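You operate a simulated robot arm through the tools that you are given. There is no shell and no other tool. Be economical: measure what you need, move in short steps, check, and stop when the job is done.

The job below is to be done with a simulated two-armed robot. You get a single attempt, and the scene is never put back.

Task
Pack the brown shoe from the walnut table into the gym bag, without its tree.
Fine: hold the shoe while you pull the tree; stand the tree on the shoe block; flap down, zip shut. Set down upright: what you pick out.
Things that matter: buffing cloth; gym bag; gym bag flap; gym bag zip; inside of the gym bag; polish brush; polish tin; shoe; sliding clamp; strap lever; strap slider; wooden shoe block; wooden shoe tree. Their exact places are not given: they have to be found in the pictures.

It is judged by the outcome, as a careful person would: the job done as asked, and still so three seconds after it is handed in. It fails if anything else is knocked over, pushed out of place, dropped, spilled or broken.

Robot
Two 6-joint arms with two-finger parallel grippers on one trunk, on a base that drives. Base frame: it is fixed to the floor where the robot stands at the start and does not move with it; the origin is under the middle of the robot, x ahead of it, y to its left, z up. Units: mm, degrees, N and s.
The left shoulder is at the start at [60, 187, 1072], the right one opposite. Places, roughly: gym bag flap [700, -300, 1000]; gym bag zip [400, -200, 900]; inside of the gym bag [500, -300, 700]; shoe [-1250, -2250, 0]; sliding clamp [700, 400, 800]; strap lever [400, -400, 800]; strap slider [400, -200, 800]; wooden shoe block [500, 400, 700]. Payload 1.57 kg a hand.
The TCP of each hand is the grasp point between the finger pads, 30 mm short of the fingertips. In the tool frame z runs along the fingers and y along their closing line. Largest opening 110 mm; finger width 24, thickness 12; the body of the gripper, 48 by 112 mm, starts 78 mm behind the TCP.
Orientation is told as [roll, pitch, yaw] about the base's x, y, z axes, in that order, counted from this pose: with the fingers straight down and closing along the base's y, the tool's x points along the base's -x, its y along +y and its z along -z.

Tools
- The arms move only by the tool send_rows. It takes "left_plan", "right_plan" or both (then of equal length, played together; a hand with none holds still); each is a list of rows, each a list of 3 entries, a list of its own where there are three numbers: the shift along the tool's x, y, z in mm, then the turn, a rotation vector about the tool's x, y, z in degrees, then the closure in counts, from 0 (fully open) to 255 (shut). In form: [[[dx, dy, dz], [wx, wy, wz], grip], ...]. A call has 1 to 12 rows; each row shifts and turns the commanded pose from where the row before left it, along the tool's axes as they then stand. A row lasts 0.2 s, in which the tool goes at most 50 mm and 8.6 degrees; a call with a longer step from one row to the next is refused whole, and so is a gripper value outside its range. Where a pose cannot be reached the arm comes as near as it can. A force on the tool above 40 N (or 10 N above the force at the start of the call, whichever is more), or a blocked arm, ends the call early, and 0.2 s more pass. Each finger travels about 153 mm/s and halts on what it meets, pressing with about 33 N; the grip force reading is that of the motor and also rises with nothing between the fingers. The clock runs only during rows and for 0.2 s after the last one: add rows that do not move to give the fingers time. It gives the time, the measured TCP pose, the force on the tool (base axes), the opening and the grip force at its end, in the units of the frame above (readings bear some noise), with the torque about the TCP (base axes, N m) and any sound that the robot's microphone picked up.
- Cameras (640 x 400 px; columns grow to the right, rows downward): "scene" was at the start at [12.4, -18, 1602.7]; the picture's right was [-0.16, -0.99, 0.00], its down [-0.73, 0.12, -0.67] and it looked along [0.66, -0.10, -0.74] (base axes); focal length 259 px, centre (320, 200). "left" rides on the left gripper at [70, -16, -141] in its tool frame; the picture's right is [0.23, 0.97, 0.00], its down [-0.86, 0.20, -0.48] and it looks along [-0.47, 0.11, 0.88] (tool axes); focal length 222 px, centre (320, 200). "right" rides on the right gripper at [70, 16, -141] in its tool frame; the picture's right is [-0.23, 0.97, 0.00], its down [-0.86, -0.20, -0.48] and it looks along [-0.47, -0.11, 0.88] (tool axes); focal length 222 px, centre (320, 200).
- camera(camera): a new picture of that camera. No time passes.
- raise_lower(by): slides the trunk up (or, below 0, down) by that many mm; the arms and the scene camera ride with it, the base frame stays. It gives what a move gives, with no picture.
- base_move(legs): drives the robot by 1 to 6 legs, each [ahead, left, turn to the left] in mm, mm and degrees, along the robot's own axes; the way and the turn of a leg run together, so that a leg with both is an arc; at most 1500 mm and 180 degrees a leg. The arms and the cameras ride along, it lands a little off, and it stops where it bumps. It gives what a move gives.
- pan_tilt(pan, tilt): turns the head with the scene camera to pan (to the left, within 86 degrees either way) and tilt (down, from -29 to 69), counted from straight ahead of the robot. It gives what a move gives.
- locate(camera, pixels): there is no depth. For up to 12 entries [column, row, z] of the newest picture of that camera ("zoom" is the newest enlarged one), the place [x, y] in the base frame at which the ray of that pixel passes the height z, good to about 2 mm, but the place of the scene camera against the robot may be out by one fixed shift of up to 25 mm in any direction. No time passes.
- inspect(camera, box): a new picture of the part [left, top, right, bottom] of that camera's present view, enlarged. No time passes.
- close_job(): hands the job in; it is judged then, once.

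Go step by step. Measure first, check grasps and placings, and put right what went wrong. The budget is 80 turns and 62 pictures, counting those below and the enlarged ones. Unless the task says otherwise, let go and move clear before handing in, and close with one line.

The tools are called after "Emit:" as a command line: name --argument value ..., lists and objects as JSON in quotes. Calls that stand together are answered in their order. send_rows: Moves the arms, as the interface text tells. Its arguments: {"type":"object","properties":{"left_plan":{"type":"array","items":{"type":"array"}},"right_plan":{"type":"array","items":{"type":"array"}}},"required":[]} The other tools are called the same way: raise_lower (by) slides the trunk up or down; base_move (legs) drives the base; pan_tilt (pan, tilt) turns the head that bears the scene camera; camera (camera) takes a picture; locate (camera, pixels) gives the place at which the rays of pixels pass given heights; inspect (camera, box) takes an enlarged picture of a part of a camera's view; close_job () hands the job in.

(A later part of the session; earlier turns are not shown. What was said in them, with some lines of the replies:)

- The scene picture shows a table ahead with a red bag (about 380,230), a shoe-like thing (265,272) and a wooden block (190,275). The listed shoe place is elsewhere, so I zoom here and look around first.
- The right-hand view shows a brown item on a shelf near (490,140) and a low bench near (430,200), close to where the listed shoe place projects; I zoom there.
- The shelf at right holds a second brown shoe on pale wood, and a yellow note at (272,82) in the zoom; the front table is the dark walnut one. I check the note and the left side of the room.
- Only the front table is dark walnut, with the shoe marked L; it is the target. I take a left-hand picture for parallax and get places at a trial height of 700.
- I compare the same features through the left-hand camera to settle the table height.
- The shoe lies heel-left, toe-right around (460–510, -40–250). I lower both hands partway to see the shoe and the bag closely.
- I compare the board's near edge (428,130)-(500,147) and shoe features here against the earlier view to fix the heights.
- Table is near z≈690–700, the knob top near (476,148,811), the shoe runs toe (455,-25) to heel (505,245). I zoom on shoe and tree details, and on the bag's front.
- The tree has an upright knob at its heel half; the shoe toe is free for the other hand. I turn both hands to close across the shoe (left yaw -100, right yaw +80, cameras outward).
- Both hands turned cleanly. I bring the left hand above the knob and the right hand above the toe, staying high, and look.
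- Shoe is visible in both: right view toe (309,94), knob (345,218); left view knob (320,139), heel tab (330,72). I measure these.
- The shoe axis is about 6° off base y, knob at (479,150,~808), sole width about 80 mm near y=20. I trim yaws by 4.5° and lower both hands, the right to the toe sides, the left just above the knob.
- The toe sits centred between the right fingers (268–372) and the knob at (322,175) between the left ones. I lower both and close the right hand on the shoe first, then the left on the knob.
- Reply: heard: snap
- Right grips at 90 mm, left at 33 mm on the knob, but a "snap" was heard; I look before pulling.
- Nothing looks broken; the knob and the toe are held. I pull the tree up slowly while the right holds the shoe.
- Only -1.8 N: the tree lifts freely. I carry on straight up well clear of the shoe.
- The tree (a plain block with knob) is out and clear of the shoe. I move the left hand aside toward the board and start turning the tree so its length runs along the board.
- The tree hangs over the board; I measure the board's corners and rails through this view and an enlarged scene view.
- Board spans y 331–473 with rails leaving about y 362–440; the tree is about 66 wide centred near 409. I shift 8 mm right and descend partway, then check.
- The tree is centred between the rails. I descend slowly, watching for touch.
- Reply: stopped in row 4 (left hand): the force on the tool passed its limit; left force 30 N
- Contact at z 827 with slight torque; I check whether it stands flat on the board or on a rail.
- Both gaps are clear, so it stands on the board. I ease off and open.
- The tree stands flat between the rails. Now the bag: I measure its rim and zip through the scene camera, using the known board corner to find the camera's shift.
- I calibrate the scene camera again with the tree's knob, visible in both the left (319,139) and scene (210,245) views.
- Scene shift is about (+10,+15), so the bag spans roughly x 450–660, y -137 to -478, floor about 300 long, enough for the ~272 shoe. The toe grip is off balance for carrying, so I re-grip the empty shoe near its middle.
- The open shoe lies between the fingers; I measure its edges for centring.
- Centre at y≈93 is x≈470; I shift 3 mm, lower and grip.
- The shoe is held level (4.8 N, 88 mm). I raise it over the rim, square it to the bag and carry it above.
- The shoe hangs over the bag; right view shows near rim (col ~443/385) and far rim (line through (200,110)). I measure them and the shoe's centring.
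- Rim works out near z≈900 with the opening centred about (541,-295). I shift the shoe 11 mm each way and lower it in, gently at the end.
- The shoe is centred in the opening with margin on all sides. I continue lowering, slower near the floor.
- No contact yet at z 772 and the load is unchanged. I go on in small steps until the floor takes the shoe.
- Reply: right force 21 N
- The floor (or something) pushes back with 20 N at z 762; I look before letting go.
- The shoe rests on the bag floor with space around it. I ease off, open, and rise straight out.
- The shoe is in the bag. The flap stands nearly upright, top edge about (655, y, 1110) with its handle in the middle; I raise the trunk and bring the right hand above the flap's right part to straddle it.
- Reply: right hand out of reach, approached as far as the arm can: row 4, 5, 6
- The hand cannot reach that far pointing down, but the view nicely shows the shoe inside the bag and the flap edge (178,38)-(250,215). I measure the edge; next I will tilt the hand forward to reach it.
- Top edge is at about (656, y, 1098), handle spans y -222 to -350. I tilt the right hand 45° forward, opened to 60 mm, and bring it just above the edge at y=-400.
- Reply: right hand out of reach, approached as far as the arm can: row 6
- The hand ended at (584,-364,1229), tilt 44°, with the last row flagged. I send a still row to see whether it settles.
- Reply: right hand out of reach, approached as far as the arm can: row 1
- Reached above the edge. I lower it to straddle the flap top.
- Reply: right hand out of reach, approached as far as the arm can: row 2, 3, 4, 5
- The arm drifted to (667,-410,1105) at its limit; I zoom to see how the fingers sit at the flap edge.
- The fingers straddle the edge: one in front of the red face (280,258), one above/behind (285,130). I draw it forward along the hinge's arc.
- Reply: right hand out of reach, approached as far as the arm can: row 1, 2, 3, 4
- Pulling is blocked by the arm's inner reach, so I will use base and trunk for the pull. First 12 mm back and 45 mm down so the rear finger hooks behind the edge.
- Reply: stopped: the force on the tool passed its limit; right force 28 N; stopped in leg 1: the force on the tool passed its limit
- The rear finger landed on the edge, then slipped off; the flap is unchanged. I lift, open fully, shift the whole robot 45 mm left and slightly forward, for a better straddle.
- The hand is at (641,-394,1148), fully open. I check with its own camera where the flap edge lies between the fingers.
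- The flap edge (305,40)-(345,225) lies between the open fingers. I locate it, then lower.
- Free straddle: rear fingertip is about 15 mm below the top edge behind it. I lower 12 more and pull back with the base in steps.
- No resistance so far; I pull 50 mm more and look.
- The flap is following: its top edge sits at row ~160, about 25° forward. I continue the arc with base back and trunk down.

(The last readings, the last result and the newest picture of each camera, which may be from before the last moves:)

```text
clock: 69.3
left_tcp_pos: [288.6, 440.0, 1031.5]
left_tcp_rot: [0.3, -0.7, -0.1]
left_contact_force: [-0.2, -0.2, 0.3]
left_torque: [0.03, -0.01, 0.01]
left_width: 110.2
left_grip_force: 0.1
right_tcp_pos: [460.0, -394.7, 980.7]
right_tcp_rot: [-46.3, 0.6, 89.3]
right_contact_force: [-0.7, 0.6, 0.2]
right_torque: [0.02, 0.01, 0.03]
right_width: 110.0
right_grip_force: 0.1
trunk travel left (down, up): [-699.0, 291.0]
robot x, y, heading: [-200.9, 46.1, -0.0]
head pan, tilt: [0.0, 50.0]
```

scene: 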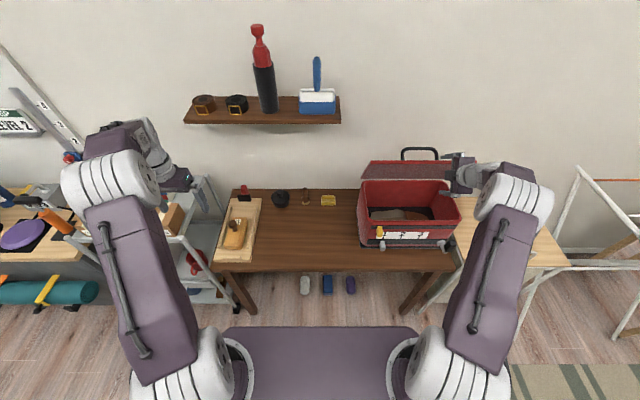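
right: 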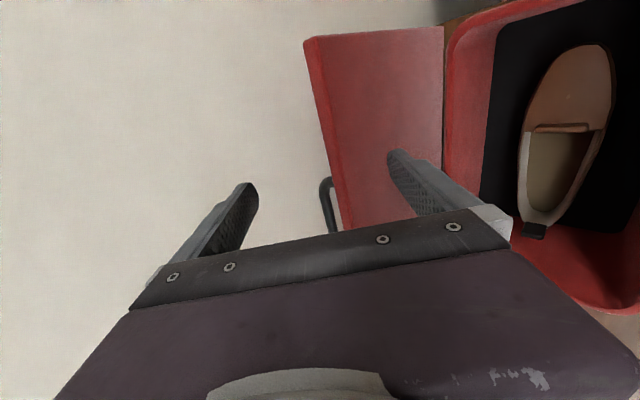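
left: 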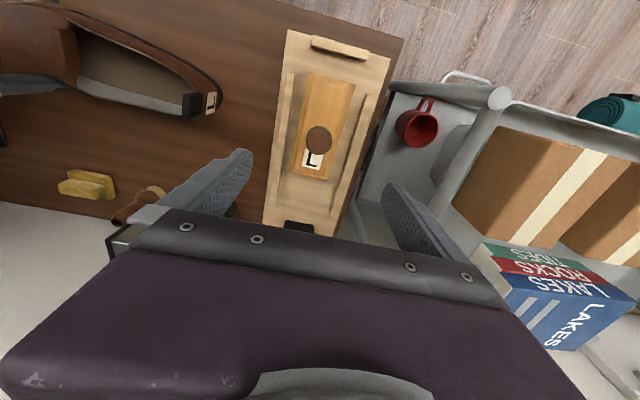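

No forces at (460,981): the flap is about 50° over. I draw straight back so the rear finger pulls it further and both fingers come clear.

Emit:
base_move --legs '[[-95, 0, 0]]'

Emit:
inspect --camera "scene" --box '[330, 90, 490, 260]'

```text
clock: 70.4
left_tcp_pos: [192.6, 440.3, 1031.1]
left_tcp_rot: [0.2, -0.5, -0.1]
left_contact_force: [-0.4, -0.3, -0.1]
left_torque: [-0.05, 0.05, -0.01]
left_width: 110.3
left_grip_force: 0.1
right_tcp_pos: [363.0, -394.3, 981.7]
right_tcp_rot: [-46.2, 0.6, 89.3]
right_contact_force: [0.8, 1.0, 0.3]
right_torque: [-0.04, 0.01, -0.03]
right_width: 110.1
right_grip_force: 0.1
trunk travel left (down, up): [-699.0, 291.0]
robot x, y, heading: [-294.5, 46.2, -0.1]
head pan, tilt: [0.0, 50.0]
```

```text
2.35 times, centred on (410, 175) of scene
```

zoom: 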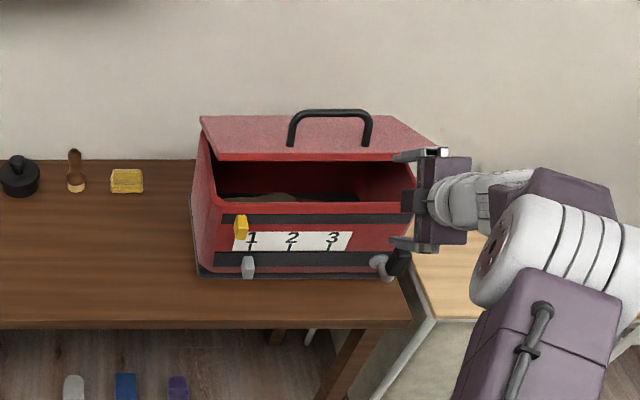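

The flap is now about 60° down and stays there. I raise, close the fingers, move over it and press it down from above, right of the handle.

Emit:
raise_lower --by 110

Emit:
send_rows --right_plan '[[[0, 0, 0], [0, 0, 0], 255], [[0, 0, 0], [0, 0, 0], 255], [[0, 0, 0], [0, 0, 0], 255]]'

Emit:
base_move --legs '[[100, 0, 0]]'

Emit:
raise_lower --by -100

Emit:
raise_lower --by -40

```text
clock: 71.9
left_tcp_pos: [193.5, 439.9, 1140.6]
left_tcp_rot: [0.4, -0.5, 0.0]
left_contact_force: [-0.6, -0.1, 0.4]
left_torque: [-0.01, 0.01, 0.02]
left_width: 109.9
left_grip_force: 0.0
right_tcp_pos: [365.3, -394.3, 1090.9]
right_tcp_rot: [-46.3, 0.5, 89.2]
right_contact_force: [0.3, -0.1, 0.1]
right_torque: [0.04, 0.01, 0.02]
right_width: 110.2
right_grip_force: 0.0
trunk travel left (down, up): [-809.0, 181.0]
robot x, y, heading: [-293.9, 47.3, -0.5]
head pan, tilt: [0.0, 50.0]
```

```text
clock: 72.7
left_tcp_pos: [194.1, 440.0, 1139.9]
left_tcp_rot: [0.3, -0.6, -0.1]
left_contact_force: [0.7, -1.1, -0.7]
left_torque: [0.02, 0.01, -0.01]
left_width: 110.1
left_grip_force: 0.1
right_tcp_pos: [364.2, -395.2, 1089.4]
right_tcp_rot: [-46.2, 0.4, 89.3]
right_contact_force: [0.4, -0.4, -0.5]
right_torque: [0.0, 0.0, 0.04]
right_width: 0.2
right_grip_force: 21.7
trunk travel left (down, up): [-809.0, 181.0]
robot x, y, heading: [-297.5, 47.2, 0.2]
head pan, tilt: [0.0, 50.0]
```

```text
clock: 73.8
left_tcp_pos: [294.7, 439.6, 1143.1]
left_tcp_rot: [0.2, -0.6, -0.2]
left_contact_force: [-0.8, 0.4, 0.9]
left_torque: [-0.01, -0.01, 0.01]
left_width: 110.0
left_grip_force: 0.1
right_tcp_pos: [463.6, -396.4, 1092.2]
right_tcp_rot: [-46.3, 0.6, 89.2]
right_contact_force: [0.5, 0.7, 1.1]
right_torque: [-0.01, 0.01, -0.02]
right_width: 0.2
right_grip_force: 20.7
trunk travel left (down, up): [-809.0, 181.0]
robot x, y, heading: [-195.8, 41.8, -0.2]
head pan, tilt: [0.0, 50.0]
```

```text
clock: 75.1
left_tcp_pos: [295.9, 439.4, 1040.7]
left_tcp_rot: [0.3, -0.5, -0.2]
left_contact_force: [0.4, 0.0, -0.1]
left_torque: [-0.02, -0.01, 0.01]
left_width: 110.1
left_grip_force: 0.0
right_tcp_pos: [465.6, -396.3, 990.1]
right_tcp_rot: [-46.1, 0.4, 89.2]
right_contact_force: [0.5, -0.2, 0.3]
right_torque: [0.02, -0.04, -0.04]
right_width: 0.0
right_grip_force: 21.4
trunk travel left (down, up): [-709.0, 281.0]
robot x, y, heading: [-192.4, 43.2, -0.1]
head pan, tilt: [0.0, 50.0]
```

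```text
clock: 76.0
left_tcp_pos: [295.8, 438.6, 999.1]
left_tcp_rot: [0.3, -0.5, -0.2]
left_contact_force: [0.0, 0.5, -0.6]
left_torque: [0.01, 0.01, 0.0]
left_width: 110.1
left_grip_force: 0.2
right_tcp_pos: [463.9, -396.2, 951.0]
right_tcp_rot: [-46.2, 0.5, 89.3]
right_contact_force: [-0.1, -0.7, 0.8]
right_torque: [0.05, -0.04, -0.02]
right_width: 0.1
right_grip_force: 21.1
trunk travel left (down, up): [-669.0, 321.0]
robot x, y, heading: [-194.7, 43.8, -0.1]
head pan, tilt: [0.0, 50.0]
```

Tips are near z 930; I press on gently until the closed flap pushes back.

Emit:
raise_lower --by -15

Emit:
raise_lower --by -12

```text
clock: 76.6
left_tcp_pos: [293.1, 440.8, 987.2]
left_tcp_rot: [0.2, -0.7, -0.3]
left_contact_force: [-0.1, 0.1, 0.1]
left_torque: [0.0, 0.0, -0.01]
left_width: 110.2
left_grip_force: 0.1
right_tcp_pos: [464.4, -395.1, 942.2]
right_tcp_rot: [-46.7, 0.8, 89.1]
right_contact_force: [5.0, -1.7, 23.4]
right_torque: [0.07, -0.49, -0.05]
right_width: 0.0
right_grip_force: 20.5
trunk travel left (down, up): [-654.0, 336.0]
robot x, y, heading: [-191.5, 45.6, -0.1]
head pan, tilt: [0.0, 50.0]
```

```text
clock: 77.0
left_tcp_pos: [291.6, 440.6, 980.0]
left_tcp_rot: [0.2, -0.7, -0.3]
left_contact_force: [0.9, -0.1, 0.3]
left_torque: [0.03, -0.02, 0.0]
left_width: 109.9
left_grip_force: 0.1
right_tcp_pos: [464.6, -395.3, 941.4]
right_tcp_rot: [-47.2, 0.9, 89.1]
right_contact_force: [-12.9, 7.2, 15.2]
right_torque: [0.32, 0.12, 0.25]
right_width: 0.0
right_grip_force: 21.7
trunk travel left (down, up): [-650.0, 340.0]
robot x, y, heading: [-193.7, 45.2, -0.1]
head pan, tilt: [0.0, 50.0]
stopped: the force on the tool passed its limit (the readings are from after the stop); the commanded pose is now the measured one
```

A hard stop at flap height ≈920: the flap is closed. I rise, bring the left hand inward, and measure the zip tab and track end from the last enlarged picture.

Emit:
raise_lower --by 70

Emit:
send_rows --left_plan '[[[0, -42, -20], [0, 0, 0], 0], [[0, -42, -20], [0, 0, 0], 0], [[0, -42, 0], [0, 0, 0], 0], [[0, -42, 0], [0, 0, 0], 0], [[0, -42, 0], [0, 0, 0], 0], [[0, -42, 0], [0, 0, 0], 0], [[0, 0, 0], [0, 0, 0], 0]]'

Emit:
locate --camera "zoom" --pixels '[[241, 228, 855], [241, 219, 868], [222, 219, 860], [413, 219, 860], [400, 262, 830], [402, 246, 840], [248, 266, 800], [200, 276, 697]]'

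```text
clock: 78.1
left_tcp_pos: [295.0, 438.5, 1051.3]
left_tcp_rot: [0.3, -0.5, -0.2]
left_contact_force: [-0.1, -0.9, -0.3]
left_torque: [0.01, 0.03, 0.0]
left_width: 109.9
left_grip_force: 0.1
right_tcp_pos: [466.5, -398.5, 1008.1]
right_tcp_rot: [-47.0, 0.7, 89.0]
right_contact_force: [0.1, 1.0, -0.6]
right_torque: [0.02, 0.02, 0.0]
right_width: 0.0
right_grip_force: 21.4
trunk travel left (down, up): [-720.0, 270.0]
robot x, y, heading: [-192.4, 44.6, -0.1]
head pan, tilt: [0.0, 50.0]
```

```text
clock: 79.7
left_tcp_pos: [291.2, 187.0, 1090.9]
left_tcp_rot: [0.2, -0.5, -0.2]
left_contact_force: [-0.6, 0.3, -0.6]
left_torque: [-0.01, 0.01, 0.01]
left_width: 109.9
left_grip_force: 0.0
right_tcp_pos: [468.0, -397.3, 1008.1]
right_tcp_rot: [-46.9, 0.9, 88.9]
right_contact_force: [0.7, -0.7, 0.3]
right_torque: [-0.02, -0.02, -0.02]
right_width: 0.0
right_grip_force: 21.6
trunk travel left (down, up): [-720.0, 270.0]
robot x, y, heading: [-194.3, 42.6, -0.2]
head pan, tilt: [0.0, 50.0]
```

```text
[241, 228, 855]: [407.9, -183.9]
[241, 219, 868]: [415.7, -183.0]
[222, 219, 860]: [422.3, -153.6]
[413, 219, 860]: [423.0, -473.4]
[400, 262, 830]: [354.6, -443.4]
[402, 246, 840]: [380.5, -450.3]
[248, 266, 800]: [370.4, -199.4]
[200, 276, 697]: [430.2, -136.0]
```

Bag hasn't shifted: tab at about (410,-169,855), track to about y -458. I back off, shift left beside the tab's left side.

Emit:
base_move --legs '[[-74, 0, 0], [0, 268, 0]]'

```text
clock: 82.2
left_tcp_pos: [218.5, 450.3, 1090.1]
left_tcp_rot: [0.3, -0.6, -0.3]
left_contact_force: [-0.4, 0.1, 0.2]
left_torque: [0.04, -0.02, 0.01]
left_width: 109.9
left_grip_force: 0.1
right_tcp_pos: [394.5, -133.3, 1006.4]
right_tcp_rot: [-46.9, 0.8, 88.9]
right_contact_force: [-0.4, 0.1, 0.5]
right_torque: [-0.01, -0.03, 0.02]
right_width: 0.1
right_grip_force: 21.7
trunk travel left (down, up): [-720.0, 270.0]
robot x, y, heading: [-268.8, 312.6, -0.3]
head pan, tilt: [0.0, 50.0]
```

At (394.5,-133,1006); I lower to tab height.

Emit:
raise_lower --by -137

Emit:
inspect --camera "scene" --box '[420, 70, 560, 220]'

```text
clock: 83.8
left_tcp_pos: [216.9, 451.5, 953.5]
left_tcp_rot: [0.3, -0.4, -0.1]
left_contact_force: [0.2, -0.7, 0.3]
left_torque: [-0.02, -0.06, -0.02]
left_width: 109.9
left_grip_force: 0.0
right_tcp_pos: [392.1, -132.7, 871.5]
right_tcp_rot: [-47.0, 0.8, 88.9]
right_contact_force: [0.8, -0.5, 0.2]
right_torque: [-0.02, 0.02, 0.01]
right_width: 0.1
right_grip_force: 20.7
trunk travel left (down, up): [-583.0, 407.0]
robot x, y, heading: [-266.9, 311.1, -0.3]
head pan, tilt: [0.0, 50.0]
```

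```text
2.67 times, centred on (490, 145) of scene
```

zoom: 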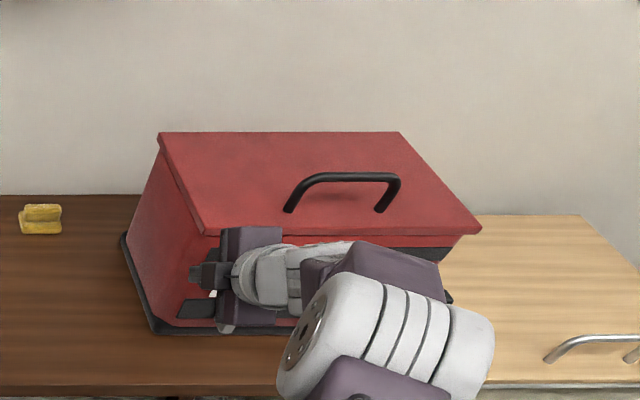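

The flap lies flat and closed. I push the tab right with the base, first 60 mm, watching the force.

Emit:
base_move --legs '[[2, -60, 0]]'

```text
clock: 84.8
left_tcp_pos: [218.6, 391.4, 953.4]
left_tcp_rot: [0.3, -0.5, -0.2]
left_contact_force: [1.5, -0.7, 0.7]
left_torque: [0.06, 0.01, -0.03]
left_width: 110.2
left_grip_force: 0.0
right_tcp_pos: [395.7, -193.8, 871.0]
right_tcp_rot: [-46.8, 0.7, 89.0]
right_contact_force: [-0.9, 1.0, -0.1]
right_torque: [0.01, 0.02, 0.02]
right_width: 0.0
right_grip_force: 20.6
trunk travel left (down, up): [-583.0, 407.0]
robot x, y, heading: [-270.4, 246.0, -0.1]
head pan, tilt: [0.0, 50.0]
```

No strong force yet; the end stop will tell whether the tab is carried. I push on to y≈-385.

Emit:
base_move --legs '[[0, -190, 0]]'

```text
clock: 86.3
left_tcp_pos: [220.1, 201.0, 953.7]
left_tcp_rot: [0.3, -0.6, -0.4]
left_contact_force: [0.4, -0.5, 0.6]
left_torque: [0.0, 0.03, -0.01]
left_width: 110.2
left_grip_force: 0.0
right_tcp_pos: [391.4, -383.8, 869.8]
right_tcp_rot: [-46.9, 0.8, 88.7]
right_contact_force: [0.0, -0.4, -0.3]
right_torque: [0.01, -0.02, -0.01]
right_width: 0.2
right_grip_force: 21.1
trunk travel left (down, up): [-583.0, 407.0]
robot x, y, heading: [-267.3, 61.7, -0.3]
head pan, tilt: [0.0, 50.0]
```

Emit:
base_move --legs '[[0, -25, 0]]'

Emit:
base_move --legs '[[0, -15, 0]]'

```text
clock: 87.2
left_tcp_pos: [218.8, 178.7, 953.8]
left_tcp_rot: [0.2, -0.5, -0.5]
left_contact_force: [0.6, 0.0, 0.7]
left_torque: [-0.04, -0.03, 0.0]
left_width: 109.7
left_grip_force: 0.0
right_tcp_pos: [391.0, -406.9, 871.5]
right_tcp_rot: [-46.8, 0.9, 88.6]
right_contact_force: [0.3, 0.7, 0.2]
right_torque: [-0.04, -0.01, 0.01]
right_width: 0.3
right_grip_force: 21.4
trunk travel left (down, up): [-583.0, 407.0]
robot x, y, heading: [-268.4, 39.4, -0.4]
head pan, tilt: [0.0, 50.0]
```

```text
clock: 87.9
left_tcp_pos: [218.2, 165.7, 952.9]
left_tcp_rot: [0.1, -0.4, -0.4]
left_contact_force: [0.2, -0.6, -0.7]
left_torque: [0.01, -0.01, 0.01]
left_width: 109.9
left_grip_force: 0.0
right_tcp_pos: [391.5, -417.8, 871.3]
right_tcp_rot: [-46.8, 0.8, 88.9]
right_contact_force: [3.2, 21.1, 0.9]
right_torque: [0.38, 0.06, 0.55]
right_width: 0.1
right_grip_force: 21.3
trunk travel left (down, up): [-583.0, 407.0]
robot x, y, heading: [-262.9, 22.7, -0.6]
head pan, tilt: [0.0, 50.0]
```

The push-back of 21 N acts at the fingertip (≈418, -430, 853), i.e. the tab at its end stop, not the lever. I ease off sideways, back away and rise, then take the last picture.

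Emit:
base_move --legs '[[0, 14, 0], [-110, 0, 0]]'

Emit:
raise_lower --by 120

Emit:
base_move --legs '[[-60, -250, 0]]'

Emit:
camera --camera "scene"

```text
clock: 89.5
left_tcp_pos: [110.6, 177.7, 953.6]
left_tcp_rot: [0.3, -0.4, -0.5]
left_contact_force: [-0.3, -0.3, 0.6]
left_torque: [0.01, -0.02, 0.01]
left_width: 109.7
left_grip_force: 0.1
right_tcp_pos: [283.6, -404.7, 869.9]
right_tcp_rot: [-46.9, 0.7, 89.0]
right_contact_force: [0.2, 0.8, 0.0]
right_torque: [0.02, 0.01, 0.04]
right_width: 0.0
right_grip_force: 21.0
trunk travel left (down, up): [-583.0, 407.0]
robot x, y, heading: [-378.9, 39.8, -0.4]
head pan, tilt: [0.0, 50.0]
```

```text
clock: 91.0
left_tcp_pos: [109.8, 177.8, 1073.3]
left_tcp_rot: [0.3, -0.5, -0.4]
left_contact_force: [-0.5, -0.3, -0.3]
left_torque: [0.0, 0.03, -0.03]
left_width: 110.1
left_grip_force: 0.1
right_tcp_pos: [283.8, -405.0, 990.5]
right_tcp_rot: [-46.8, 0.8, 88.9]
right_contact_force: [-0.4, -0.3, 0.8]
right_torque: [-0.01, 0.02, -0.02]
right_width: 0.1
right_grip_force: 21.0
trunk travel left (down, up): [-703.0, 287.0]
robot x, y, heading: [-376.6, 39.8, -0.6]
head pan, tilt: [0.0, 50.0]
```

```text
clock: 92.8
left_tcp_pos: [47.6, -69.8, 1073.9]
left_tcp_rot: [0.1, -0.5, -0.2]
left_contact_force: [0.4, -0.4, -0.4]
left_torque: [-0.04, -0.01, 0.01]
left_width: 110.1
left_grip_force: 0.2
right_tcp_pos: [224.2, -651.1, 989.3]
right_tcp_rot: [-46.8, 0.8, 89.2]
right_contact_force: [0.1, 0.0, -0.4]
right_torque: [0.0, 0.0, 0.03]
right_width: 0.1
right_grip_force: 21.5
trunk travel left (down, up): [-703.0, 287.0]
robot x, y, heading: [-440.3, -211.5, -0.1]
head pan, tilt: [0.0, 50.0]
```

```text
0 pictures are left
```

scene: 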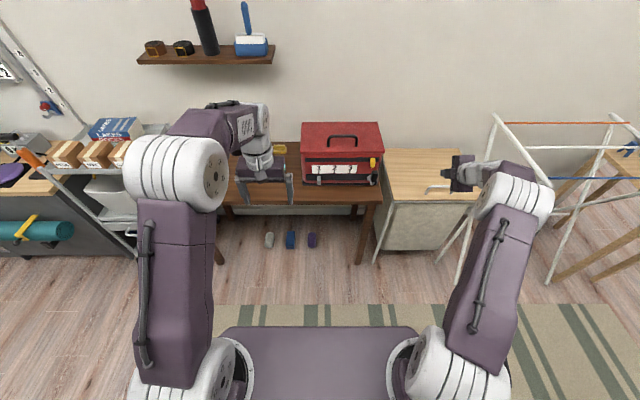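

The last picture shows the flap flat, the yellow tab at the right end of its track (373,163) and the bag in place. The tree was last seen upright on the block, and both hands are empty and clear, so I hand in.

Emit:
close_job

```text
The job is handed in.
```

The brown shoe is packed in the gym bag without its tree, with the flap down and the zip shut. The tree was standing upright on the shoe block when last seen.
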